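You operate a simulated robot arm through the tools that you are given. There is no shell and no other tool. Be economical: measure what you need, move in short steps, check, and stop when the job is done.

You run a simulated two-armed robot. Do the job below in one go: nothing can be reset, and whatever is moved stays where it is left.

TASK
Hold the paint pail, stir the skin in, then pour paint to about the roller tray's fill line.
Fine: stand the stirrer in its pot and the pail back, spill nothing. Set down upright: paint pail.
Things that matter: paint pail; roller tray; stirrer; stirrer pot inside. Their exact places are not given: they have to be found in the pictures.

It is judged by the outcome, as a careful person would: the job done as asked, and still so three seconds after it is handed in. It fails if anything else is knocked over, pushed out of place, dropped, spilled or broken.

THE ROBOT
Two 6-joint arms with two-finger parallel grippers on one trunk, on a base that drives. Base frame: it is fixed to the floor where the robot stands at the start and does not move with it; the origin is under the middle of the robot, x ahead of it, y to its left, z up. Readings come in mm, degrees, newtons and seconds.
The left shoulder is at the start at [70, 166, 1445], the right one opposite. With the tool pointing down near the work surface each hand reaches from about 340 to 780 mm from the robot's upright axis, wherever it stands, measured 20 degrees to its own side. Places, roughly: roller tray [500, -300, 800]; stirrer pot inside [500, 100, 800]. Payload 3.91 kg a hand.
The tool frame of a hand sits at the grasp point between the pads (the TCP): z along the fingers, y along the line on which they close. The tips reach 30 mm beyond it. Largest opening 110 mm; finger width 20, thickness 10; the body of the gripper, 48 by 112 mm, starts 55 mm behind the TCP.
Orientation is that of the tool frame in the base frame, as a unit quaternion [w, x, y, z]. With the fingers straight down and closing along the base's y, the tool's x points along the base's -x, its y along +y and its z along -z.

THE INTERFACE
- The arms move only by the tool move_arm. It takes "left_rows", "right_rows" or both (then of equal length, played together; a hand with none holds still); each is a list that holds one entry, the list of rows, each a list of 7 numbers: the shift along the tool's x, y, z in mm, then the turn, a rotation vector about the tool's x, y, z in degrees, then the finger opening in mm, from 0 to 110. In form: [[[x, y, z, ax, ay, az, gripper], ...]]. A call has 1 to 10 rows; each row is the pose to reach, as a shift and turn from the pose commanded when the call began, along the tool's axes at that moment. A row lasts 0.2 s, in which the tool goes at most 50 mm and 8.6 degrees; a call with a longer step from one row to the next is refused whole, and so is a gripper value outside its range. Where a pose cannot be reached the arm comes as near as it can. A force on the tool above 40 N (or 10 N above the force at the start of the call, whichever is more), or a blocked arm, ends the call early, and 0.2 s more pass. Each finger travels about 108 mm/s and halts on what it meets, pressing with about 39 N; the grip force reading is that of the motor and also rises with nothing between the fingers. The clock runs only during rows and for 0.2 s after the last one: add rows that repeat a pose to give the fingers time. It gives the time, the measured TCP pose, the force on the tool (base axes), the opening and the grip force at its end, in the units of the frame above (readings bear some noise), with the torque about the TCP (base axes, N m) and any sound that the robot's microphone picked up.
- Cameras (640 x 400 px; columns grow to the right, rows downward): "scene" is now at [106.3, -18.6, 1640]; the picture's right is [-0.12, -0.99, 0.00], its down [-0.91, 0.11, -0.41] and it looks along [0.40, -0.05, -0.91] (base axes); focal length 272 px, centre (320, 200). "left" rides on the left gripper at [77, -7, -114] in its tool frame; the picture's right is [0.09, 1.00, 0.00], its down [-0.80, 0.07, -0.59] and it looks along [-0.59, 0.05, 0.80] (tool axes); focal length 270 px, centre (320, 200). "right" rides on the right gripper at [77, 7, -114] in its tool frame; the picture's right is [-0.09, 1.00, 0.00], its down [-0.80, -0.07, -0.59] and it looks along [-0.59, -0.05, 0.80] (tool axes); focal length 270 px, centre (320, 200).
- camera(camera): a new picture of that camera. No time passes.
- raise_lower(by): slides the trunk up (or, below 0, down) by that many mm; the arms and the scene camera ride with it, the base frame stays. It gives what a move gives, with no picture.
- drive_base(legs): drives the robot by 1 to 6 legs, each [ahead, left, turn to the left] in mm, mm and degrees, along the robot's own axes; the way and the turn of a leg run together, so that a leg with both is an arc; at most 1500 mm and 180 degrees a leg. The arms and the cameras ride along, it lands a little off, and it stops where it bumps. It gives what a move gives.
- pan_tilt(pan, tilt): turns the head with the scene camera to pan (to the left, within 86 degrees either way) and tilt (down, from -29 to 69), counted from straight ahead of the robot. It gives what a move gives.
- measure_at(camera, pixels): for up to 12 pixels [column, row] of the newest picture of that camera ("zoom" is the newest enlarged one), the place [x, y, z] in the base frame of the surface seen there, good to about 3 mm, but the place of the scene camera against the robot may be out by one fixed shift of up to 18 mm in any direction. No time passes.
- inspect(camera, box): a new picture of the part [left, top, right, bottom] of that camera's present view, enlarged. No time passes.
- sign_off(): hands the job in; it is judged then, once.

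Keep the steps short. Do not move on a guess: measure, check each grasp and each placing, and mend mistakes. In all there are 80 turns and 58 pictures (those below and enlarged ones count). Leave the grippers open and the arms clear of the work at the hand-in unless told otherwise, and finish with a single line.

The tools are called after "Emit:" by a JSON object that holds its "name" and its "arguments". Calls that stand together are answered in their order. move_arm: Moves the arms, as the interface text tells. Its arguments: {"type":"object","properties":{"left_rows":{"type":"array","items":{"type":"array","items":{"type":"array","items":{"type":"number"}}}},"right_rows":{"type":"array","items":{"type":"array","items":{"type":"array","items":{"type":"number"}}}}},"required":[]} The other tools are called the same way: raise_lower (by) slides the trunk up or down; drive_base (legs) drives the base; pan_tilt (pan, tilt) turns the head that bears the scene camera; camera (camera) takes a picture; measure_at (camera, pixels) gives the place of the surface under pixels of a picture; inspect (camera, box) takes an enlarged picture of a part of a camera's view; sign_off () hands the job in.

At the start:

```text
time: 0.0
left_tcp_pos: [559.4, 318.4, 998.8]
left_ee_rot: [0.0, 0.0, 1.0, 0.0]
left_force: [0.0, -0.1, 0.3]
left_ft_torque: [-0.02, -0.02, 0.01]
left_gripper_width: 110.0
left_finger_force: 0.3
right_tcp_pos: [522.1, -164.7, 998.8]
right_ee_rot: [-0.001, 0.0, 1.0, 0.0]
right_force: [0.1, 0.6, -0.4]
right_ft_torque: [0.02, 0.03, 0.05]
right_gripper_width: 110.1
right_finger_force: 0.0
trunk travel left (down, up): [-940.0, 0.0]
robot x, y, heading: [2.3, -1.3, 0.1]
head pan, tilt: [-6.7, 66.0]
```

scene: 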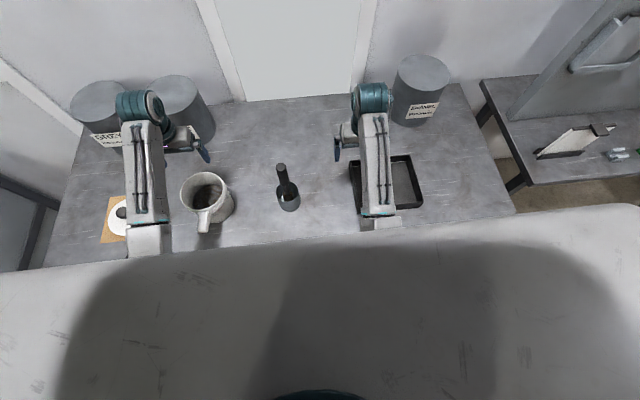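
right: 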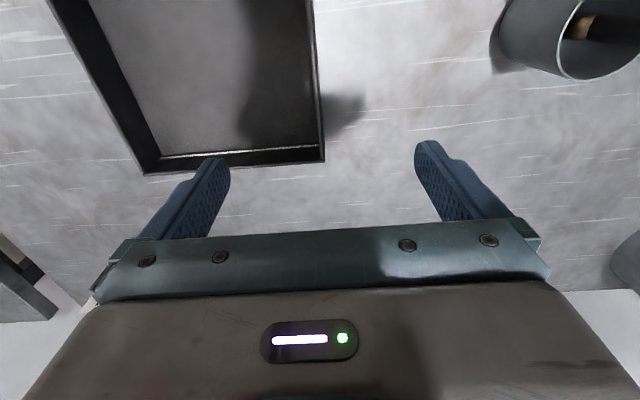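
left: 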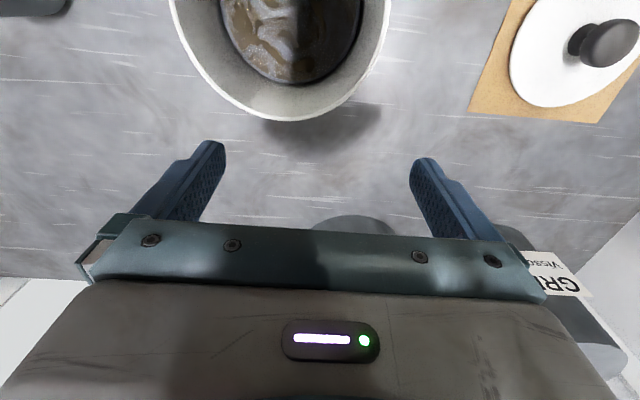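

I see the pail at about (207,200), the stirrer in its pot at (287,190) and the tray at (390,180). I'll enlarge the first two.

Emit:
{"name": "inspect", "arguments": {"camera": "scene", "box": [90, 140, 330, 260]}}

Emit:
{"name": "inspect", "arguments": {"camera": "scene", "box": [260, 130, 460, 250]}}

```text
2.67 times, centred on (210, 200) of scene
```

zoom: 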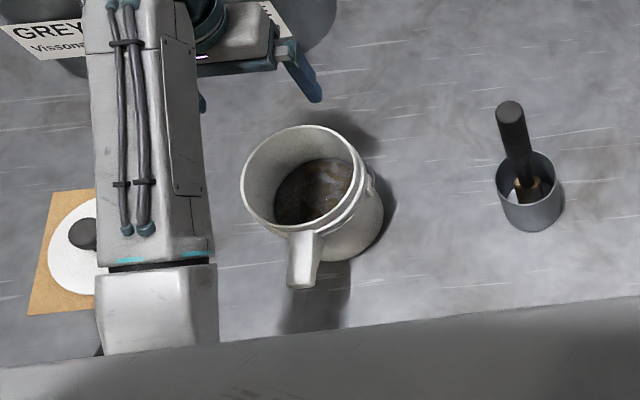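

```text
3.20 times, centred on (360, 190) of scene
```

zoom: 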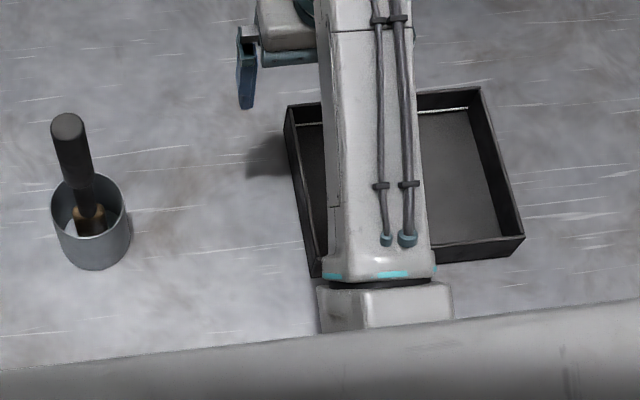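

Measuring the pail, the pot, the stirrer and the tray.

Emit:
{"name": "measure_at", "arguments": {"camera": "scene", "pixels": [[181, 195], [206, 173], [224, 196], [200, 211], [203, 231], [210, 195], [232, 208], [281, 166], [288, 180], [277, 192], [299, 190], [289, 209]]}}

Emit:
{"name": "measure_at", "arguments": {"camera": "zoom", "pixels": [[287, 106], [480, 90], [522, 238], [315, 276], [460, 150], [440, 108], [70, 120], [85, 185], [88, 178], [95, 230], [450, 230], [150, 250]]}}

Emit:
{"name": "inspect", "arguments": {"camera": "left", "box": [140, 0, 420, 175]}}

Emit:
{"name": "inspect", "arguments": {"camera": "right", "box": [40, 0, 360, 200]}}

```text
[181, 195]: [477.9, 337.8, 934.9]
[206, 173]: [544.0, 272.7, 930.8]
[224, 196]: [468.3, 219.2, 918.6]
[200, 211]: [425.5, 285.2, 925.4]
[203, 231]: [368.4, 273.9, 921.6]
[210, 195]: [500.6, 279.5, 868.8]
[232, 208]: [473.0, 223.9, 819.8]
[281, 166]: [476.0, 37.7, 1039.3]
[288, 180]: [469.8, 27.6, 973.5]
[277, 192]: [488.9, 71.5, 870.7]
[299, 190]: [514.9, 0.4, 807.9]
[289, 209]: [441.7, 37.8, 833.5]
```

```text
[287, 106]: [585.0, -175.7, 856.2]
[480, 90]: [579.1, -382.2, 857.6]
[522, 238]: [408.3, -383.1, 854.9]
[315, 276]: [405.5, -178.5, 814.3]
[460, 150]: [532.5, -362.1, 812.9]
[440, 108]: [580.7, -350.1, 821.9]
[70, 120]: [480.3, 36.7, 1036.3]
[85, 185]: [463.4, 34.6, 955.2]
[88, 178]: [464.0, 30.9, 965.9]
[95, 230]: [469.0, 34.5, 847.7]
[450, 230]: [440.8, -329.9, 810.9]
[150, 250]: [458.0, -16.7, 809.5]
```

```text
2.29 times, centred on (280, 88) of left
```

zoom: 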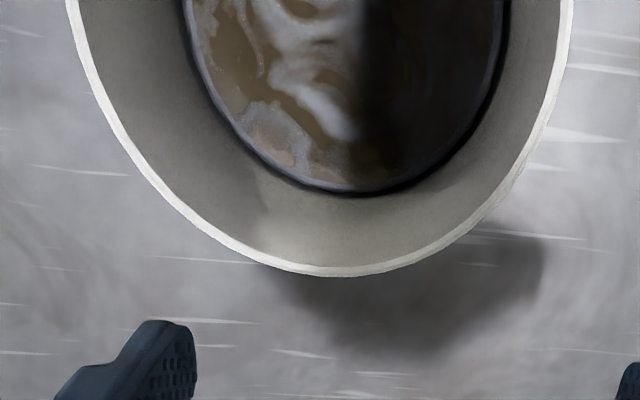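

```text
2.00 times, centred on (200, 100) of right
```

zoom: 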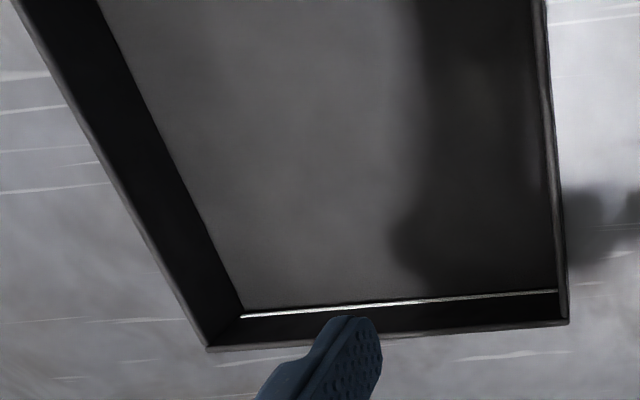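

Next I check the scene camera's shift against the hand cameras, using the pail rim, tray corners and pot.

Emit:
{"name": "measure_at", "arguments": {"camera": "left", "pixels": [[284, 119], [173, 15], [388, 15], [300, 60], [240, 40], [60, 180], [460, 150]]}}

Emit:
{"name": "measure_at", "arguments": {"camera": "right", "pixels": [[146, 172], [323, 161], [200, 157], [250, 120], [200, 60], [565, 75], [560, 40], [580, 25], [400, 100], [320, 80]]}}

```text
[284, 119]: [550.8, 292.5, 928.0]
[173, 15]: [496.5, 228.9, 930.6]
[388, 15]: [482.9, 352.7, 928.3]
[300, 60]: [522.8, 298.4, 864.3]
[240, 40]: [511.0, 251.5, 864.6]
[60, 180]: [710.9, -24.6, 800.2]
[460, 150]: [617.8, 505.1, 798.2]
```

```text
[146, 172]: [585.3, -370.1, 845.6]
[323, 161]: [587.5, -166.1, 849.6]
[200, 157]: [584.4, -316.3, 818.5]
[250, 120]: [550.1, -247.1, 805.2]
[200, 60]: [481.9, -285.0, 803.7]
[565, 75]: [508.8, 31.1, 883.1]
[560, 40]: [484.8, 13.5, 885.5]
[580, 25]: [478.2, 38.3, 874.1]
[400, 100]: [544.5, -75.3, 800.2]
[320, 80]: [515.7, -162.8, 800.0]
```

The offset is clear: hand value ≈ scene value + (4, 11, -8), and the table is at z=800. I'll move the left hand back 190 mm to see the pail's handle and lip from its camera.

Emit:
{"name": "move_arm", "arguments": {"left_rows": [[[48, 0, 0, 0, 0, 0, 110], [96, 0, 0, 0, 0, 0, 110], [144, 0, 0, 0, 0, 0, 110], [190, 0, 0, 0, 0, 0, 110], [190, 0, 0, 0, 0, 0, 110]]]}}

Emit:
{"name": "camera", "arguments": {"camera": "left"}}

Emit:
{"name": "inspect", "arguments": {"camera": "scene", "box": [160, 150, 260, 250]}}

```text
time: 1.2
left_tcp_pos: [369.0, 318.3, 1001.0]
left_ee_rot: [0.001, 0.0, 1.0, 0.001]
left_force: [-0.8, 0.1, 0.0]
left_ft_torque: [-0.02, 0.0, -0.01]
left_gripper_width: 110.1
left_finger_force: 0.0
right_tcp_pos: [521.6, -163.5, 999.9]
right_ee_rot: [0.0, 0.001, 1.0, 0.001]
right_force: [0.4, -0.4, -0.1]
right_ft_torque: [-0.01, -0.01, -0.01]
right_gripper_width: 110.1
right_finger_force: 0.1
trunk travel left (down, up): [-940.0, 0.0]
robot x, y, heading: [-2.7, -4.5, -0.2]
head pan, tilt: [-6.7, 66.0]
```

```text
50 pictures are left
```

left: 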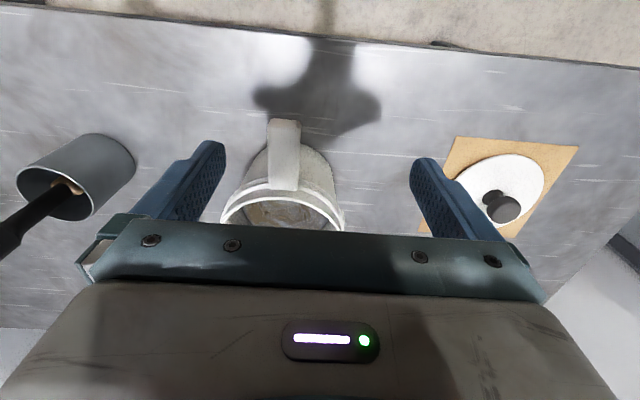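

```text
4.00 times, centred on (210, 200) of scene
```

zoom: 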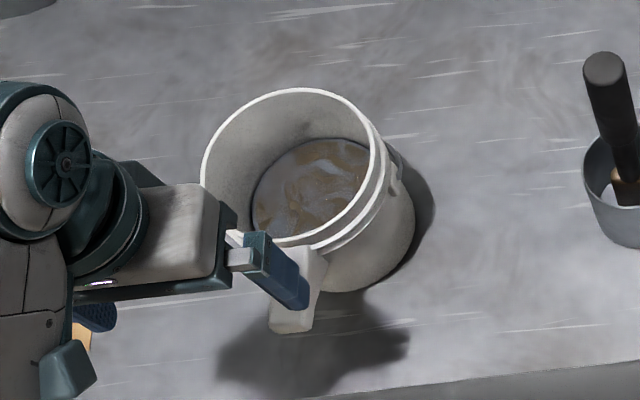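

Emit:
{"name": "inspect", "arguments": {"camera": "left", "box": [205, 100, 365, 240]}}

Emit:
{"name": "measure_at", "arguments": {"camera": "left", "pixels": [[285, 122], [285, 140], [285, 160], [284, 175], [284, 188], [272, 160], [297, 160], [245, 165], [330, 165], [283, 195]]}}

```text
2.86 times, centred on (285, 170) of left
```

zoom: 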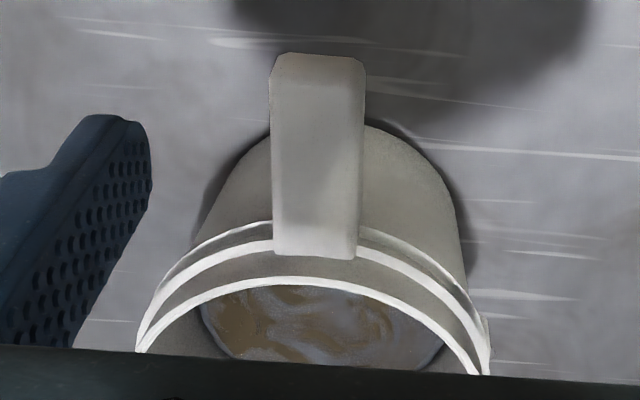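

```text
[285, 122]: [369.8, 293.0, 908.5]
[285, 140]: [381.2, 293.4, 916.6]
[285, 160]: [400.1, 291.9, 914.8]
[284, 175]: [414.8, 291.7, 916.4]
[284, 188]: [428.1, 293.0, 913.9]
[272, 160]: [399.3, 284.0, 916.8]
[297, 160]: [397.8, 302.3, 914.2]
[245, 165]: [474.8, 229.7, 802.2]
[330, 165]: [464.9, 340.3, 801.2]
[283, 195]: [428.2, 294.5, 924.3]
```

The handle's top bar runs from x≈370 to 430 at z≈916 and is centred on y≈293, but I can't see its underside. I'll pitch the left hand forward 40° and shift it sideways for a side view.

Emit:
{"name": "move_arm", "arguments": {"left_rows": [[[0, -20, 0, 0, -8, 0, 110], [0, -40, 0, 0, -16, 0, 110], [0, -60, 0, 0, -24, 0, 110], [0, -80, 0, 0, -32, 0, 110], [0, -100, 0, 0, -40, 0, 110], [0, -100, 0, 0, -40, 0, 110]]]}}

Emit:
{"name": "camera", "arguments": {"camera": "left"}}

```text
time: 2.6
left_tcp_pos: [369.2, 218.7, 997.5]
left_ee_rot: [0.342, 0.0, 0.94, 0.0]
left_force: [0.3, -0.3, -0.1]
left_ft_torque: [-0.03, 0.01, -0.02]
left_gripper_width: 110.0
left_finger_force: 0.0
right_tcp_pos: [522.3, -162.9, 999.7]
right_ee_rot: [0.0, 0.0, 1.0, 0.0]
right_force: [-0.2, 0.4, -1.0]
right_ft_torque: [0.0, 0.0, 0.0]
right_gripper_width: 110.2
right_finger_force: 0.0
trunk travel left (down, up): [-940.0, 0.0]
robot x, y, heading: [-0.7, -3.2, 0.2]
head pan, tilt: [-6.7, 66.0]
```

```text
47 pictures are left
```

left: 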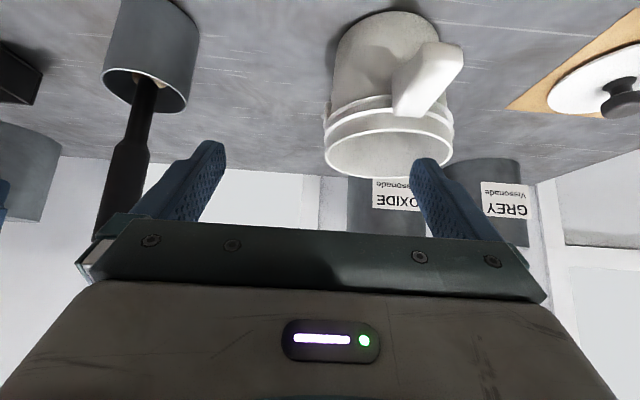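

Emit:
{"name": "inspect", "arguments": {"camera": "left", "box": [300, 0, 500, 190]}}

Emit:
{"name": "inspect", "arguments": {"camera": "left", "box": [60, 0, 240, 240]}}

Emit:
{"name": "measure_at", "arguments": {"camera": "left", "pixels": [[440, 50], [430, 70], [415, 100], [400, 90], [415, 60], [400, 65], [405, 112], [350, 60], [150, 90], [140, 120], [125, 180], [130, 140]]}}

```text
2.11 times, centred on (400, 95) of left
```

zoom: 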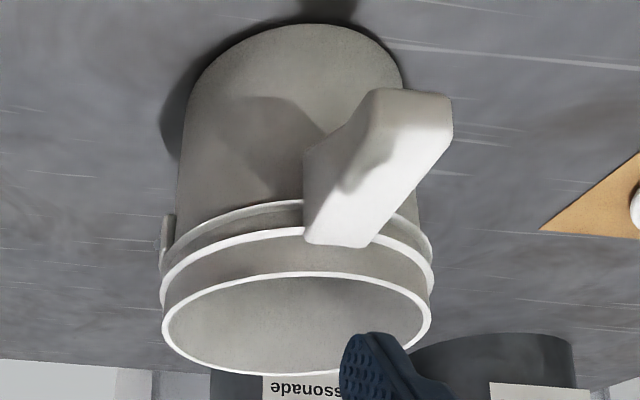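

```text
1.67 times, centred on (150, 120) of left
```

zoom: 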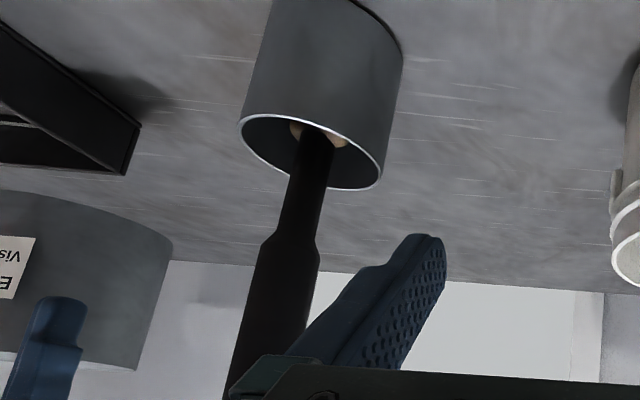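

```text
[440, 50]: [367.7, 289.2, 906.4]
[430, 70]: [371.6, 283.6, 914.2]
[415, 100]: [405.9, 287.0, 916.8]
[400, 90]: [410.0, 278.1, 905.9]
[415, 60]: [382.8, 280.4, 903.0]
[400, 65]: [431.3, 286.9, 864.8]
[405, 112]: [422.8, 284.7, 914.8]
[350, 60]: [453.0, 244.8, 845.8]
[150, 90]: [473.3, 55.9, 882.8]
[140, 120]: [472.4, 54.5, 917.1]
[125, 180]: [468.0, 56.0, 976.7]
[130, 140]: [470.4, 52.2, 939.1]
```

The handle is a straight horizontal stick, about x 368–430, y 282–304 and z 892–916. I'll grip it with horizontal fingers along its length, so the pour becomes a roll of the hand. First I pitch to 90°, staying back and above, to test the reach.

Emit:
{"name": "move_arm", "arguments": {"left_rows": [[[5, 12, -4, 0, -8.3, 0, 110], [10, 24, -8, 0, -16.6, 0, 110], [15, 37, -13, 0, -25, 0, 110], [20, 50, -17, 0, -33.3, 0, 110], [25, 62, -21, 0, -41.6, 0, 110], [31, 74, -26, 0, -50, 0, 110], [31, 74, -26, 0, -50, 0, 110]]]}}

Emit:
{"name": "camera", "arguments": {"camera": "left"}}

```text
time: 4.2
left_tcp_pos: [327.2, 308.9, 993.7]
left_ee_rot: [0.696, -0.093, 0.711, -0.034]
left_force: [1.0, -4.4, 1.3]
left_ft_torque: [0.05, 0.1, 0.22]
left_gripper_width: 109.8
left_finger_force: 0.1
left hand out of reach, approached as far as the arm can: row 5, 6
right_tcp_pos: [520.9, -163.3, 1000.5]
right_ee_rot: [-0.001, 0.0, 1.0, -0.001]
right_force: [0.1, -0.2, 0.5]
right_ft_torque: [-0.01, -0.02, -0.02]
right_gripper_width: 110.0
right_finger_force: 0.0
trunk travel left (down, up): [-940.0, 0.0]
robot x, y, heading: [-0.1, 0.3, -0.1]
head pan, tilt: [-6.7, 66.0]
```

```text
44 pictures are left
```

left: 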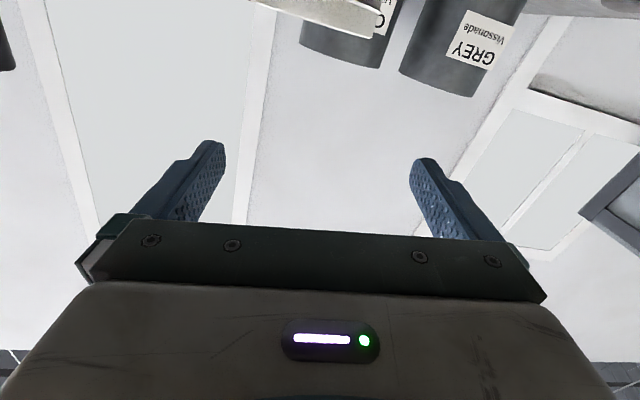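

There isn't enough room this close, so I'll drive back 150 mm and then left 150 mm. That puts the pail and stirrer in front of both arms.

Emit:
{"name": "drive_base", "arguments": {"legs": [[-150, 0, 0], [0, 150, 0]]}}

```text
time: 6.5
left_tcp_pos: [176.6, 439.3, 1000.5]
left_ee_rot: [0.707, 0.0, 0.707, 0.001]
left_force: [-0.1, 0.4, 0.0]
left_ft_torque: [0.04, 0.02, 0.03]
left_gripper_width: 109.9
left_finger_force: 0.0
right_tcp_pos: [370.4, -17.5, 999.9]
right_ee_rot: [0.0, 0.001, 1.0, 0.001]
right_force: [-0.4, -0.3, 0.1]
right_ft_torque: [0.01, 0.03, 0.0]
right_gripper_width: 109.9
right_finger_force: 0.1
trunk travel left (down, up): [-940.0, 0.0]
robot x, y, heading: [-149.3, 149.4, -0.3]
head pan, tilt: [-6.7, 66.0]
```

The left hand is now exactly horizontal. I'll bring it in line with the handle, TCP at (300, 293, 904), with its tips 38 mm short of the handle end.

Emit:
{"name": "move_arm", "arguments": {"left_rows": [[[0, -29, 25, 0, 0, 0, 80], [0, -58, 49, 0, 0, 0, 80], [0, -88, 74, 0, 0, 0, 80], [0, -117, 98, 0, 0, 0, 80], [0, -146, 123, 0, 0, 0, 80], [32, -146, 123, 0, 0, 0, 80], [64, -146, 123, 0, 0, 0, 80], [96, -146, 123, 0, 0, 0, 80], [96, -146, 123, 0, 0, 0, 80]]]}}

Emit:
{"name": "camera", "arguments": {"camera": "scene"}}

Emit:
{"name": "camera", "arguments": {"camera": "right"}}

```text
time: 8.5
left_tcp_pos: [299.9, 295.7, 903.1]
left_ee_rot: [0.708, 0.0, 0.706, 0.0]
left_force: [0.1, 0.6, -0.2]
left_ft_torque: [0.02, 0.01, -0.02]
left_gripper_width: 79.7
left_finger_force: 0.1
left hand out of reach, approached as far as the arm can: row 1, 2, 3, 4, 5, 6, 7
right_tcp_pos: [370.7, -14.4, 1001.1]
right_ee_rot: [0.0, -0.001, 1.0, 0.0]
right_force: [-0.4, -0.1, -0.3]
right_ft_torque: [-0.01, -0.01, 0.01]
right_gripper_width: 110.1
right_finger_force: 0.0
trunk travel left (down, up): [-940.0, 0.0]
robot x, y, heading: [-152.9, 150.1, 0.3]
head pan, tilt: [-6.7, 66.0]
```

```text
43 pictures are left
```

scene: 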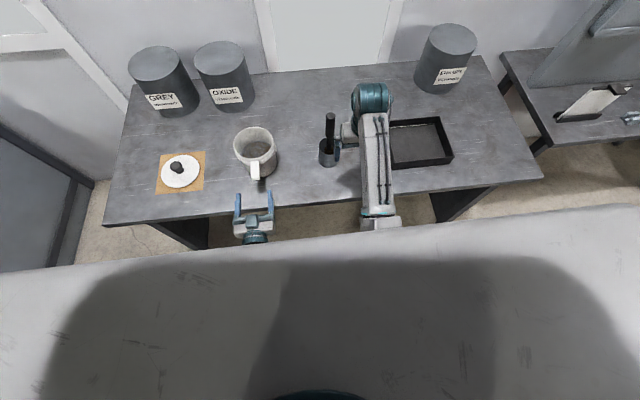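

```text
42 pictures are left
```

right: 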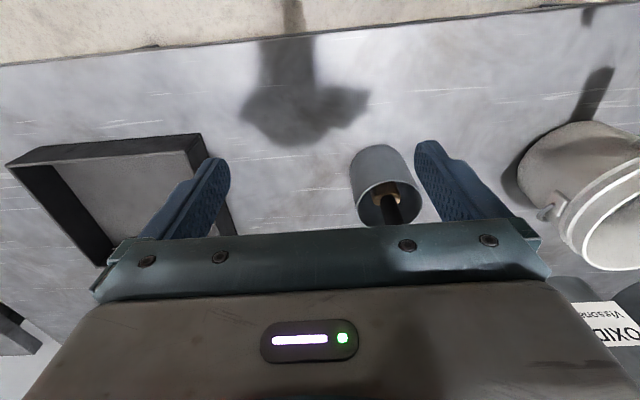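

The hand looks lined up with the handle, so I'll zoom in to check before advancing.

Emit:
{"name": "inspect", "arguments": {"camera": "scene", "box": [210, 115, 310, 245]}}

Emit:
{"name": "measure_at", "arguments": {"camera": "scene", "pixels": [[255, 165], [255, 175], [255, 178], [239, 196], [271, 195], [256, 133], [236, 147], [273, 148]]}}

Emit:
{"name": "measure_at", "arguments": {"camera": "right", "pixels": [[386, 195], [395, 215], [385, 150], [360, 190], [417, 188], [300, 50], [565, 200], [590, 160]]}}

```text
3.08 times, centred on (260, 180) of scene
```

zoom: 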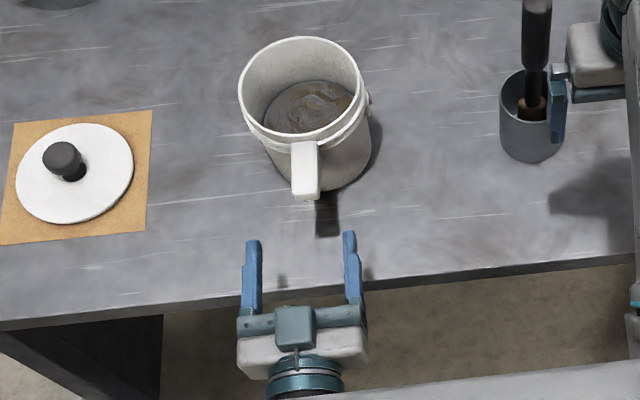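

```text
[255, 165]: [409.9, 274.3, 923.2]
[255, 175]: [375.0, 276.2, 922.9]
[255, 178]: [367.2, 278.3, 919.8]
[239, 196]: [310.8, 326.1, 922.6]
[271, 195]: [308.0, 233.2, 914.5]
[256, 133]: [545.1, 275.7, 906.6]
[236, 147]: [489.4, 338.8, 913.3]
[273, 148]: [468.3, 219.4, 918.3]
```

```text
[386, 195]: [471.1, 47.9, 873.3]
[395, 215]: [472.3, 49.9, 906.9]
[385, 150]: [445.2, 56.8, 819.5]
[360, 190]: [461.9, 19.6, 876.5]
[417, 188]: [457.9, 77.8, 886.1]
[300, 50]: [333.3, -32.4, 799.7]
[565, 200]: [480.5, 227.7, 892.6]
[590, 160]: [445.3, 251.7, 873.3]
```

Aligned: handle y≈292.5, and TCP y=295.7. I'll advance to x≈388 with a 3 mm correction, then close.

Emit:
{"name": "move_arm", "arguments": {"left_rows": [[[0, -3, 25, 0, 0, 0, 70], [0, -3, 50, 0, 0, 0, 60], [0, -3, 70, 0, 0, 0, 60], [0, -3, 88, 0, 0, 0, 60], [0, -3, 88, 0, 0, 0, 60]]]}}

Emit:
{"name": "inspect", "arguments": {"camera": "scene", "box": [210, 115, 310, 245]}}

```text
time: 9.7
left_tcp_pos: [389.3, 292.9, 904.0]
left_ee_rot: [0.707, -0.001, 0.707, 0.0]
left_force: [-0.1, 0.0, -0.2]
left_ft_torque: [0.03, 0.04, -0.03]
left_gripper_width: 60.1
left_finger_force: 0.1
right_tcp_pos: [372.1, -14.5, 999.3]
right_ee_rot: [0.0, 0.001, 1.0, 0.0]
right_force: [1.1, -0.2, -0.5]
right_ft_torque: [-0.01, 0.04, 0.03]
right_gripper_width: 109.9
right_finger_force: 0.2
trunk travel left (down, up): [-940.0, 0.0]
robot x, y, heading: [-149.3, 150.7, -0.0]
head pan, tilt: [-6.7, 66.0]
```

```text
3.08 times, centred on (260, 180) of scene
```

zoom: 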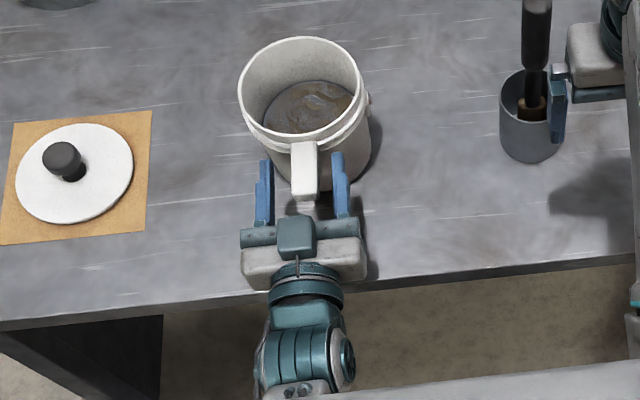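

Centred. I'll close the left fingers while the right hand rises and goes above the stirrer, whose handle is at about (482, 48).

Emit:
{"name": "move_arm", "arguments": {"left_rows": [[[0, 0, 0, 0, 0, 0, 40], [0, 0, 0, 0, 0, 0, 10], [0, 0, 0, 0, 0, 0, 0], [0, 0, 0, 0, 0, 0, 0], [0, 0, 0, 0, 0, 0, 0], [0, 0, 0, 0, 0, 0, 0], [0, 0, 0, 0, 0, 0, 0]]], "right_rows": [[[0, 0, -45, 0, 0, 0, 110], [0, 0, -90, 0, 0, 0, 80], [-30, 16, -110, 0, 0, 0, 70], [-65, 34, -110, 0, 0, 0, 70], [-95, 50, -110, 0, 0, 0, 70], [-110, 62, -110, 0, 0, 0, 70], [-110, 62, -110, 0, 0, 0, 70]]]}}

Emit:
{"name": "camera", "arguments": {"camera": "right"}}

Emit:
{"name": "inspect", "arguments": {"camera": "scene", "box": [230, 100, 370, 190]}}

```text
time: 11.3
left_tcp_pos: [388.8, 294.0, 902.6]
left_ee_rot: [0.708, -0.001, 0.707, 0.001]
left_force: [-0.3, 2.4, 1.1]
left_ft_torque: [0.2, 0.07, 0.05]
left_gripper_width: 26.0
left_finger_force: 38.8
right_tcp_pos: [498.4, 55.3, 1083.5]
right_ee_rot: [0.0, -0.001, 1.0, 0.0]
right_force: [0.0, 0.6, 0.2]
right_ft_torque: [0.01, 0.03, 0.04]
right_gripper_width: 69.9
right_finger_force: 0.0
right hand out of reach, approached as far as the arm can: row 1, 2, 3, 4, 5, 6, 7
trunk travel left (down, up): [-940.0, 0.0]
robot x, y, heading: [-149.4, 149.7, 0.1]
head pan, tilt: [-6.7, 66.0]
```

```text
39 pictures are left
```

right: 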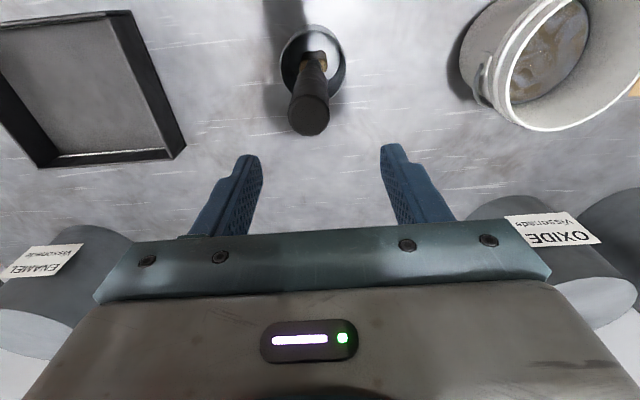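

```text
4.44 times, centred on (300, 145) of scene
```

zoom: 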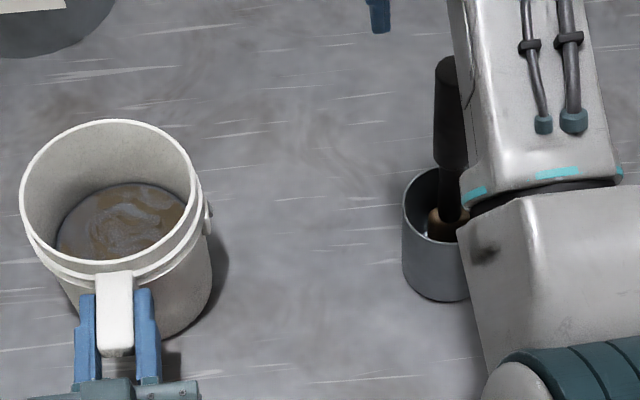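

The left hand has a firm grip on the handle: 26 mm wide at 39 N. Next I measure the stirrer's handle from the right camera.

Emit:
{"name": "measure_at", "arguments": {"camera": "right", "pixels": [[308, 120], [308, 108], [290, 116], [327, 114], [308, 80], [312, 66], [316, 30], [285, 60], [344, 60], [315, 95], [310, 132]]}}

Emit:
{"name": "inspect", "arguments": {"camera": "right", "box": [250, 0, 370, 150]}}

```text
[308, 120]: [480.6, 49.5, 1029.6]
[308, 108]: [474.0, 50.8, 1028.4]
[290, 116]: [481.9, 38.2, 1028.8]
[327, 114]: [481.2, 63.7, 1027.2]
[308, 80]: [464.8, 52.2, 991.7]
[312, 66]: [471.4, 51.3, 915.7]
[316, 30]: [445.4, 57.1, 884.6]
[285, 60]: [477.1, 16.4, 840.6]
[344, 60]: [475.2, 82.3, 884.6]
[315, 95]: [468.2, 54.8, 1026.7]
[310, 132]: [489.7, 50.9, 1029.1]
```

```text
2.67 times, centred on (310, 75) of right
```

zoom: 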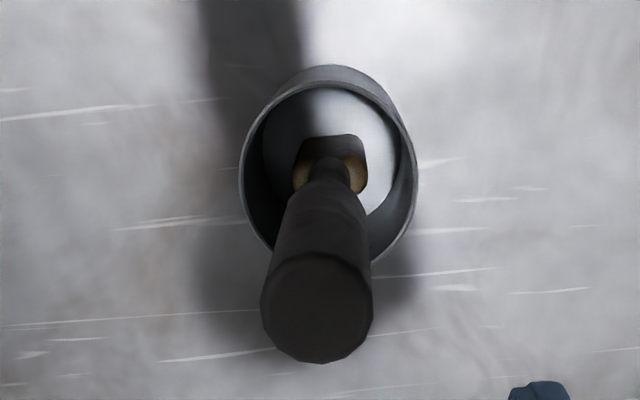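

Stirrer handle: centre (479, 50.5), top z 1029, about 27 mm across and vertical. I'll align above it first.

Emit:
{"name": "move_arm", "arguments": {"right_rows": [[[19, -5, 10, 0, 0, 0, 70], [19, -5, 10, 0, 0, 0, 70], [19, -5, 10, 0, 0, 0, 70]]]}}

```text
time: 12.1
left_tcp_pos: [387.7, 292.7, 904.7]
left_ee_rot: [0.707, -0.001, 0.707, 0.001]
left_force: [1.0, 1.6, 1.7]
left_ft_torque: [0.2, 0.17, 0.08]
left_gripper_width: 25.7
left_finger_force: 38.8
right_tcp_pos: [479.2, 51.5, 1072.6]
right_ee_rot: [0.002, 0.0, 1.0, 0.0]
right_force: [-0.4, 0.9, 0.5]
right_ft_torque: [0.01, -0.01, 0.01]
right_gripper_width: 70.0
right_finger_force: 0.1
right hand out of reach, approached as far as the arm can: row 1, 2, 3
trunk travel left (down, up): [-940.0, 0.0]
robot x, y, heading: [-154.4, 149.1, -0.2]
head pan, tilt: [-6.7, 66.0]
```

Aligned at (479, 51.5). Before gripping, I'll test how high the right hand can go with its tool down, because the stirrer has to clear the pail rim.

Emit:
{"name": "move_arm", "arguments": {"right_rows": [[[0, 0, -15, 0, 0, 0, 70], [0, 0, -30, 0, 0, 0, 70], [0, 0, -45, 0, 0, 0, 70], [0, 0, -60, 0, 0, 0, 70], [0, 0, -60, 0, 0, 0, 70], [0, 0, -60, 0, 0, 0, 70], [0, 0, -60, 0, 0, 0, 70], [0, 0, -60, 0, 0, 0, 70]]]}}

```text
time: 13.9
left_tcp_pos: [388.1, 294.2, 903.6]
left_ee_rot: [0.707, -0.001, 0.707, 0.0]
left_force: [-1.8, 1.6, 1.9]
left_ft_torque: [0.03, 0.19, 0.12]
left_gripper_width: 25.8
left_finger_force: 39.1
right_tcp_pos: [503.4, 64.7, 1092.1]
right_ee_rot: [0.001, 0.0, 1.0, -0.002]
right_force: [-1.4, 0.7, 0.0]
right_ft_torque: [0.02, 0.01, 0.0]
right_gripper_width: 70.2
right_finger_force: 0.1
right hand out of reach, approached as far as the arm can: row 1, 2, 3, 4, 5, 6, 7, 8
trunk travel left (down, up): [-940.0, 0.0]
robot x, y, heading: [-149.9, 148.6, 0.0]
head pan, tilt: [-6.7, 66.0]
```

The right hand is limited in height this close. Backing the base 80 mm gives height for both the stirrer and the pour, so I'll release the handle and back off first.

Emit:
{"name": "move_arm", "arguments": {"left_rows": [[[0, 0, 0, 0, 0, 0, 50], [0, 0, 0, 0, 0, 0, 60], [0, 0, -30, 0, 0, 0, 60], [0, 0, -60, 0, 0, 0, 60], [0, 0, -85, 0, 0, 0, 60], [0, 0, -85, 0, 0, 0, 60]]]}}

Emit:
{"name": "drive_base", "arguments": {"legs": [[-80, 0, 0]]}}

```text
time: 15.3
left_tcp_pos: [302.5, 292.6, 904.5]
left_ee_rot: [0.707, 0.001, 0.707, 0.0]
left_force: [-0.9, 0.1, 0.4]
left_ft_torque: [0.0, 0.0, 0.03]
left_gripper_width: 60.1
left_finger_force: 0.0
right_tcp_pos: [504.7, 64.2, 1090.9]
right_ee_rot: [0.0, 0.0, 1.0, 0.0]
right_force: [0.4, 0.1, 0.9]
right_ft_torque: [-0.01, 0.01, -0.04]
right_gripper_width: 69.8
right_finger_force: 0.0
trunk travel left (down, up): [-940.0, 0.0]
robot x, y, heading: [-151.8, 149.1, -0.0]
head pan, tilt: [-6.7, 66.0]
```

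```text
time: 16.4
left_tcp_pos: [228.2, 292.7, 901.9]
left_ee_rot: [0.705, 0.001, 0.709, -0.001]
left_force: [1.5, 0.7, -0.2]
left_ft_torque: [0.0, -0.02, 0.01]
left_gripper_width: 60.4
left_finger_force: 0.1
right_tcp_pos: [429.5, 64.5, 1087.0]
right_ee_rot: [-0.002, 0.0, 1.0, 0.0]
right_force: [0.6, 1.5, -0.4]
right_ft_torque: [-0.02, 0.04, 0.01]
right_gripper_width: 69.9
right_finger_force: 0.1
trunk travel left (down, up): [-940.0, 0.0]
robot x, y, heading: [-227.8, 149.6, -0.0]
head pan, tilt: [-6.7, 66.0]
```

I'll bring the left hand back around the handle and the right hand over the stirrer.

Emit:
{"name": "move_arm", "arguments": {"left_rows": [[[0, 0, 40, 0, 0, 0, 60], [0, 0, 80, 0, 0, 0, 60], [-1, 0, 110, 0, 0, 0, 60], [-1, 0, 135, 0, 0, 0, 60], [-1, 0, 161, 0, 0, 0, 60], [-1, 0, 161, 0, 0, 0, 60]]], "right_rows": [[[-15, -4, 0, 0, 0, 0, 70], [-30, -8, 0, 0, 0, 0, 70], [-40, -11, 0, 0, 0, 0, 70], [-50, -14, 0, 0, 0, 0, 70], [-50, -14, 0, 0, 0, 0, 70], [-50, -14, 0, 0, 0, 0, 70]]]}}

Emit:
{"name": "camera", "arguments": {"camera": "scene"}}

Emit:
{"name": "inspect", "arguments": {"camera": "right", "box": [150, 0, 470, 240]}}

```text
time: 17.8
left_tcp_pos: [385.1, 291.8, 905.8]
left_ee_rot: [0.707, -0.001, 0.707, 0.001]
left_force: [-0.8, -0.3, 0.0]
left_ft_torque: [-0.01, 0.0, 0.01]
left_gripper_width: 60.1
left_finger_force: 0.1
right_tcp_pos: [473.4, 50.4, 1091.7]
right_ee_rot: [0.002, 0.0, 1.0, 0.0]
right_force: [-0.7, 0.0, 0.2]
right_ft_torque: [0.0, 0.02, 0.0]
right_gripper_width: 69.8
right_finger_force: 0.2
trunk travel left (down, up): [-940.0, 0.0]
robot x, y, heading: [-228.5, 149.9, -0.3]
head pan, tilt: [-6.7, 66.0]
```

```text
36 pictures are left
```

scene: 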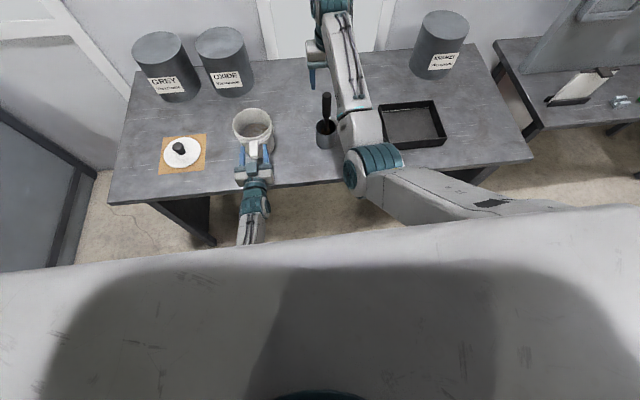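

```text
1.67 times, centred on (310, 120) of right
```

zoom: 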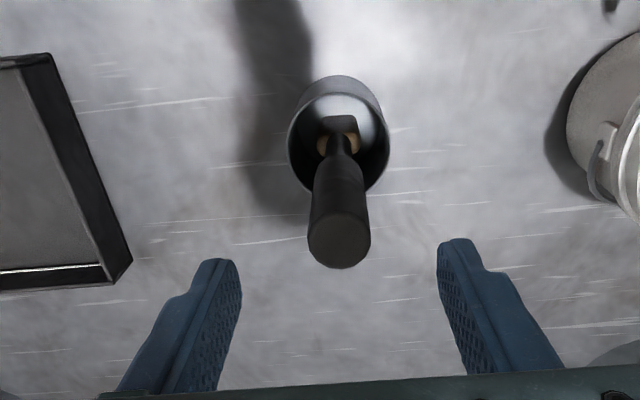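

No reach trouble now. I'll close the left hand on the handle and lower the right hand around the stirrer's grip to TCP z≈985.

Emit:
{"name": "move_arm", "arguments": {"left_rows": [[[0, 0, 2, 0, 0, 0, 40], [0, 0, 2, 0, 0, 0, 10], [0, 0, 2, 0, 0, 0, 0], [0, 0, 2, 0, 0, 0, 0], [0, 0, 2, 0, 0, 0, 0], [0, 0, 2, 0, 0, 0, 0]]], "right_rows": [[[-6, 0, 10, 0, 0, 0, 70], [-6, 0, 35, 0, 0, 0, 70], [-6, 0, 60, 0, 0, 0, 70], [-6, 0, 85, 0, 0, 0, 70], [-6, 0, 106, 0, 0, 0, 70], [-6, 0, 106, 0, 0, 0, 70]]]}}

Emit:
{"name": "inspect", "arguments": {"camera": "right", "box": [150, 0, 470, 240]}}

```text
time: 19.2
left_tcp_pos: [388.8, 293.2, 905.2]
left_ee_rot: [0.708, -0.001, 0.707, 0.001]
left_force: [2.0, 1.9, -0.3]
left_ft_torque: [0.18, -0.57, 0.26]
left_gripper_width: 26.0
left_finger_force: 39.3
right_tcp_pos: [481.8, 49.5, 983.9]
right_ee_rot: [0.001, 0.0, 1.0, -0.001]
right_force: [0.7, 0.5, -0.7]
right_ft_torque: [0.01, 0.01, 0.01]
right_gripper_width: 69.9
right_finger_force: 0.1
trunk travel left (down, up): [-940.0, 0.0]
robot x, y, heading: [-225.7, 152.0, 0.2]
head pan, tilt: [-6.7, 66.0]
```

```text
1.67 times, centred on (310, 120) of right
```

zoom: 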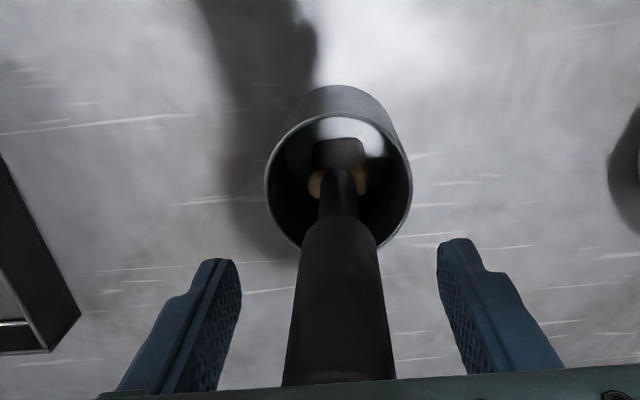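

The stirrer is between the fingers, so I'll close and then lift slightly to test.

Emit:
{"name": "move_arm", "arguments": {"right_rows": [[[0, 0, 0, 0, 0, 0, 40], [0, 0, 0, 0, 0, 0, 15], [0, 0, 0, 0, 0, 0, 0], [0, 0, 0, 0, 0, 0, 0], [0, 0, 0, 0, 0, 0, 0], [0, 0, -20, 0, 0, 0, 0], [0, 0, -40, 0, 0, 0, 0], [0, 0, -40, 0, 0, 0, 0]]]}}

Emit:
{"name": "camera", "arguments": {"camera": "right"}}

```text
time: 21.0
left_tcp_pos: [388.8, 292.6, 904.8]
left_ee_rot: [0.708, -0.001, 0.707, 0.0]
left_force: [0.9, 2.0, 2.0]
left_ft_torque: [0.11, -0.29, 0.19]
left_gripper_width: 25.8
left_finger_force: 38.8
right_tcp_pos: [480.0, 49.8, 1024.9]
right_ee_rot: [0.001, -0.001, 1.0, -0.001]
right_force: [-0.8, -0.5, -1.7]
right_ft_torque: [-0.01, 0.05, -0.02]
right_gripper_width: 27.1
right_finger_force: 39.4
trunk travel left (down, up): [-940.0, 0.0]
robot x, y, heading: [-229.9, 146.3, -0.1]
head pan, tilt: [-6.7, 66.0]
```

```text
33 pictures are left
```

right: 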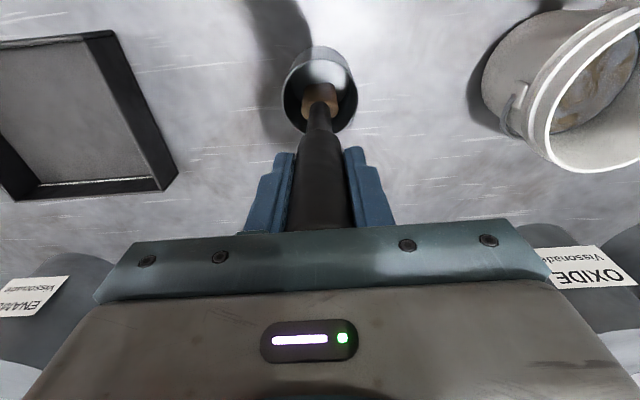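

Held at 27 mm. I'll lift to about z 1120 and look at the stirrer's lower end.

Emit:
{"name": "move_arm", "arguments": {"right_rows": [[[0, 0, -25, 0, 0, 0, 0], [0, 0, -50, 0, 0, 0, 0], [0, 0, -75, 0, 0, 0, 0], [-10, 0, -92, 0, 0, 0, 0], [-25, 0, -105, 0, 0, 0, 0], [-40, 0, -115, 0, 0, 0, 0], [-40, 0, -115, 0, 0, 0, 0]]]}}

Emit:
{"name": "camera", "arguments": {"camera": "right"}}

Emit:
{"name": "inspect", "arguments": {"camera": "scene", "box": [220, 60, 400, 190]}}

```text
time: 22.6
left_tcp_pos: [387.4, 292.4, 905.1]
left_ee_rot: [0.707, 0.0, 0.707, 0.0]
left_force: [1.1, 1.9, 2.1]
left_ft_torque: [0.03, -0.12, 0.15]
left_gripper_width: 25.9
left_finger_force: 38.9
right_tcp_pos: [521.2, 50.2, 1140.0]
right_ee_rot: [0.001, 0.0, 1.0, -0.001]
right_force: [0.4, 0.9, -1.4]
right_ft_torque: [0.0, 0.02, 0.01]
right_gripper_width: 26.9
right_finger_force: 38.3
trunk travel left (down, up): [-940.0, 0.0]
robot x, y, heading: [-227.9, 152.6, 0.1]
head pan, tilt: [-6.7, 66.0]
```

```text
32 pictures are left
```

right: 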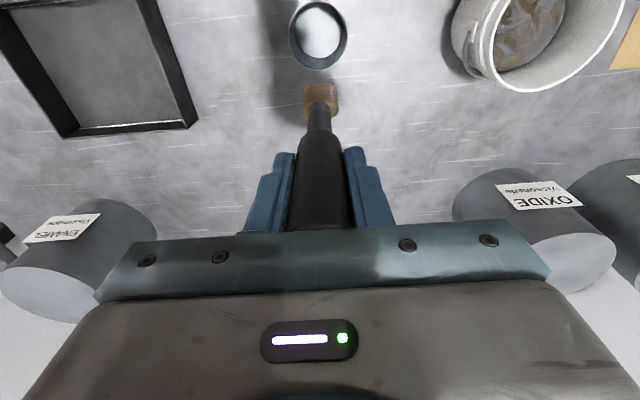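

```text
3.08 times, centred on (310, 125) of scene
```

zoom: 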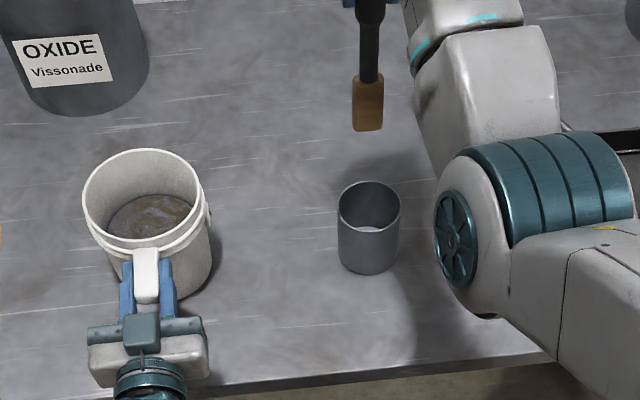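

The stirrer is out of the pot and shows a brown paddle. I'll measure its lower end and the pail rim.

Emit:
{"name": "measure_at", "arguments": {"camera": "right", "pixels": [[320, 87], [320, 95], [306, 95], [337, 95], [320, 60], [320, 28], [540, 88], [455, 30], [524, 40], [478, 50], [615, 50]]}}

Emit:
{"name": "measure_at", "arguments": {"camera": "zoom", "pixels": [[368, 127], [368, 90], [145, 149], [83, 196], [202, 195], [150, 215], [368, 190]]}}

```text
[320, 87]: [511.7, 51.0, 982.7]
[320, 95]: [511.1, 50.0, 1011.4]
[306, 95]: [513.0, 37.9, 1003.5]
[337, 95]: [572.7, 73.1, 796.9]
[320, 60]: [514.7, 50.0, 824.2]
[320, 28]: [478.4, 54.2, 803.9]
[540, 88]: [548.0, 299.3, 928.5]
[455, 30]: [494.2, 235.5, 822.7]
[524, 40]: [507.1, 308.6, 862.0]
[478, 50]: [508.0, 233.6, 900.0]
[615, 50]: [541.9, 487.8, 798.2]
```

```text
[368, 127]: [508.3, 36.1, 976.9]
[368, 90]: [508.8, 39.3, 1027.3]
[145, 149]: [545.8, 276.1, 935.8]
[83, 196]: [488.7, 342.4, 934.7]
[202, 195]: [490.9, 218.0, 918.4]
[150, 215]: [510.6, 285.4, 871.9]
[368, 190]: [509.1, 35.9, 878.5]
```

The paddle's end is about 175 mm below the TCP, so it's at z≈965 now and clears the 928 rim. I'll carry it over the pail centre (488, 291).

Emit:
{"name": "move_arm", "arguments": {"right_rows": [[[5, 40, 0, 0, 0, 0, 0], [11, 80, 0, 0, 0, 0, 0], [16, 120, 0, 0, 0, 0, 0], [22, 160, 0, 0, 0, 0, 0], [28, 200, 0, 0, 0, 0, 0], [33, 225, 0, 0, 0, 0, 0], [33, 241, 0, 0, 0, 0, 0], [33, 241, 0, 0, 0, 0, 0]]]}}

Emit:
{"name": "camera", "arguments": {"camera": "right"}}

Emit:
{"name": "camera", "arguments": {"camera": "scene"}}

```text
time: 24.4
left_tcp_pos: [387.6, 293.8, 905.7]
left_ee_rot: [0.707, -0.001, 0.707, 0.001]
left_force: [-1.5, 2.6, 0.4]
left_ft_torque: [0.15, 0.14, 0.08]
left_gripper_width: 26.1
left_finger_force: 39.1
right_tcp_pos: [539.0, 216.1, 1133.9]
right_ee_rot: [0.0, 0.0, 1.0, 0.0]
right_force: [-0.2, 0.7, -1.2]
right_ft_torque: [-0.01, 0.01, 0.02]
right_gripper_width: 27.3
right_finger_force: 39.1
right hand out of reach, approached as far as the arm can: row 4, 5, 6, 7, 8
trunk travel left (down, up): [-940.0, 0.0]
robot x, y, heading: [-231.1, 148.9, -0.1]
head pan, tilt: [-6.7, 66.0]
```

```text
30 pictures are left
```

right: 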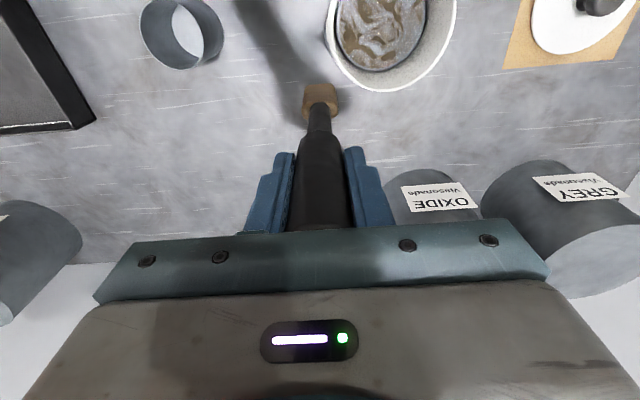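

```text
29 pictures are left
```

scene: 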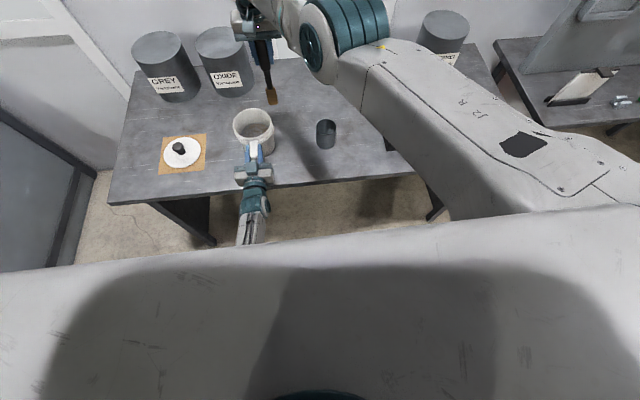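

The right hand stopped at (539, 216), probably a wrist or yaw limit. I'll turn the tool about its own axis toward the arm's bearing and try again in small steps.

Emit:
{"name": "move_arm", "arguments": {"right_rows": [[[0, 0, 0, 0, 0, -8, 0], [0, 0, 0, 0, 0, -16, 0], [0, 0, 0, 0, 0, -24, 0], [5, 15, 0, 0, 0, -24, 0], [15, 30, 0, 0, 0, -24, 0], [25, 45, 0, 0, 0, -24, 0], [38, 60, 0, 0, 0, -24, 0], [51, 75, 0, 0, 0, -24, 0], [51, 75, 0, 0, 0, -24, 0]]]}}

```text
time: 26.4
left_tcp_pos: [386.7, 293.0, 905.7]
left_ee_rot: [0.708, -0.001, 0.706, 0.0]
left_force: [-2.4, 2.3, -0.2]
left_ft_torque: [0.11, 0.08, 0.18]
left_gripper_width: 26.1
left_finger_force: 38.7
right_tcp_pos: [537.5, 216.2, 1131.2]
right_ee_rot: [0.002, -0.208, 0.978, 0.0]
right_force: [-0.8, -0.4, -0.7]
right_ft_torque: [0.0, 0.01, -0.02]
right_gripper_width: 27.0
right_finger_force: 38.9
right hand out of reach, approached as far as the arm can: row 4, 5, 6, 7, 8, 9
trunk travel left (down, up): [-940.0, 0.0]
robot x, y, heading: [-229.2, 146.9, -0.1]
head pan, tilt: [-6.7, 66.0]
```

The right arm can't swing further inward (about 18°). The left arm can bring the held pail to (540, 185) instead, which is clear of the pot. First I move the right hand aside and lift the pail 18 mm to check the grip.

Emit:
{"name": "move_arm", "arguments": {"left_rows": [[[0, 0, 0, 0, 0, 0, 0], [0, 0, 0, 0, 0, 0, 0], [0, 0, 0, 0, 0, 0, 0], [-4, 0, 0, 0, 0, 0, 0], [-8, 0, 0, 0, 0, 0, 0], [-13, 0, 0, 0, 0, 0, 0], [-18, 0, 0, 0, 0, 0, 0], [-18, 0, 0, 0, 0, 0, 0]]], "right_rows": [[[0, -30, 0, 0, 0, 0, 0], [-10, -60, 0, 0, 0, 0, 0], [-20, -90, 0, 0, 0, 0, 0], [-30, -125, 0, 0, 0, 0, 0], [-30, -125, 0, 0, 0, 0, 0], [-30, -125, 0, 0, 0, 0, 0], [-30, -125, 0, 0, 0, 0, 0], [-30, -125, 0, 0, 0, 0, 0]]]}}

Emit:
{"name": "camera", "arguments": {"camera": "scene"}}

```text
time: 28.2
left_tcp_pos: [389.2, 291.7, 921.7]
left_ee_rot: [0.707, 0.0, 0.708, 0.0]
left_force: [0.0, -0.1, -8.3]
left_ft_torque: [0.0, 0.71, 0.01]
left_gripper_width: 26.2
left_finger_force: 39.2
right_tcp_pos: [576.5, 102.8, 1135.6]
right_ee_rot: [0.0, -0.207, 0.978, 0.0]
right_force: [-0.4, -0.3, -0.8]
right_ft_torque: [0.0, 0.0, 0.0]
right_gripper_width: 27.1
right_finger_force: 38.9
right hand out of reach, approached as far as the arm can: row 2, 3, 4, 5, 6, 7, 8
trunk travel left (down, up): [-940.0, 0.0]
robot x, y, heading: [-225.8, 148.9, 0.1]
head pan, tilt: [-6.7, 66.0]
```

```text
28 pictures are left
```

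scene: 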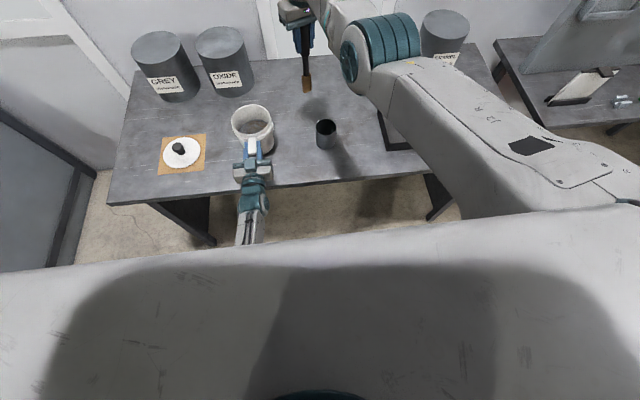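

The pail is held level, with a weight of 8.3 N. I'll carry it to about (520, 182).

Emit:
{"name": "move_arm", "arguments": {"left_rows": [[[0, -8, 3, 0, 0, 0, 0], [0, -22, 7, 0, 0, 0, 0], [0, -38, 12, 0, 0, 0, 0], [0, -55, 17, 0, 0, 0, 0], [0, -72, 22, 0, 0, 0, 0], [0, -88, 27, 0, 0, 0, 0], [0, -102, 31, 0, 0, 0, 0], [0, -110, 31, 0, 0, 0, 0], [0, -110, 31, 0, 0, 0, 0]]]}}

Emit:
{"name": "inspect", "arguments": {"camera": "scene", "box": [220, 60, 400, 190]}}

```text
time: 30.4
left_tcp_pos: [413.6, 244.0, 900.4]
left_ee_rot: [0.705, 0.031, 0.707, 0.041]
left_force: [-9.9, 2.7, 20.1]
left_ft_torque: [-0.92, -0.28, -0.24]
left_gripper_width: 27.2
left_finger_force: 39.4
right_tcp_pos: [574.6, 103.1, 1138.7]
right_ee_rot: [0.003, -0.208, 0.978, 0.0]
right_force: [1.1, 0.5, -0.4]
right_ft_torque: [0.03, 0.04, 0.03]
right_gripper_width: 27.3
right_finger_force: 39.6
trunk travel left (down, up): [-940.0, 0.0]
robot x, y, heading: [-228.2, 147.8, -0.0]
head pan, tilt: [-6.7, 66.0]
stopped in row 9 (left hand): the arm was blocked; the commanded pose is now the measured one
```

```text
3.08 times, centred on (310, 125) of scene
```

zoom: 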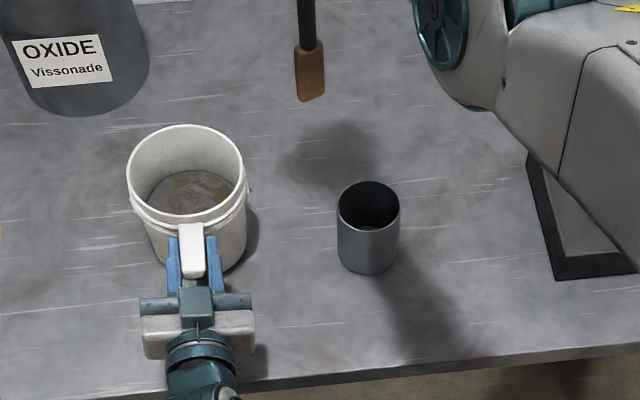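

The left arm hit its inward limit at y≈244; the pail touched the table and the hand is rolled about 6°. I'll lift, undo the roll and back off 20 mm. After that I'll yaw the pail so the left wrist stays out to the left.

Emit:
{"name": "move_arm", "arguments": {"left_rows": [[[-5, 3, 0, 0, 0, 0, 0], [-12, 8, 0, 0, 0, -2, 0], [-18, 14, 0, 0, 0, -4, 0], [-22, 20, 0, 0, 0, -5.8, 0], [-22, 20, 0, 0, 0, -5.8, 0]]]}}

Emit:
{"name": "inspect", "arguments": {"camera": "scene", "box": [220, 60, 400, 190]}}

```text
time: 31.6
left_tcp_pos: [415.9, 259.6, 920.5]
left_ee_rot: [0.702, -0.005, 0.712, 0.004]
left_force: [0.7, -0.1, -8.1]
left_ft_torque: [-0.04, 0.71, -0.02]
left_gripper_width: 25.8
left_finger_force: 39.6
right_tcp_pos: [577.6, 103.8, 1134.5]
right_ee_rot: [0.0, -0.208, 0.978, -0.001]
right_force: [-0.5, -0.4, 0.0]
right_ft_torque: [0.0, 0.0, -0.03]
right_gripper_width: 27.2
right_finger_force: 39.1
trunk travel left (down, up): [-940.0, 0.0]
robot x, y, heading: [-230.5, 154.2, 0.2]
head pan, tilt: [-6.7, 66.0]
```

```text
3.08 times, centred on (310, 125) of scene
```

zoom: 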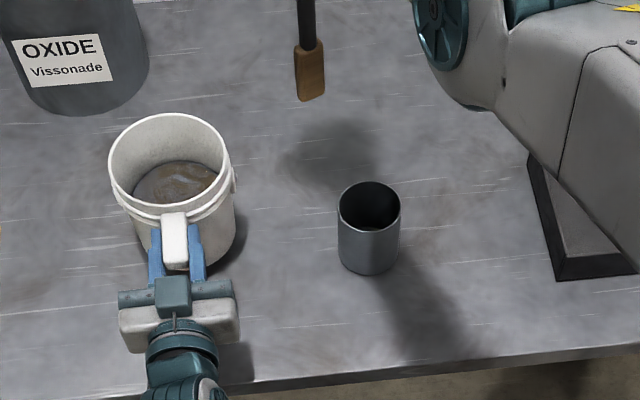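

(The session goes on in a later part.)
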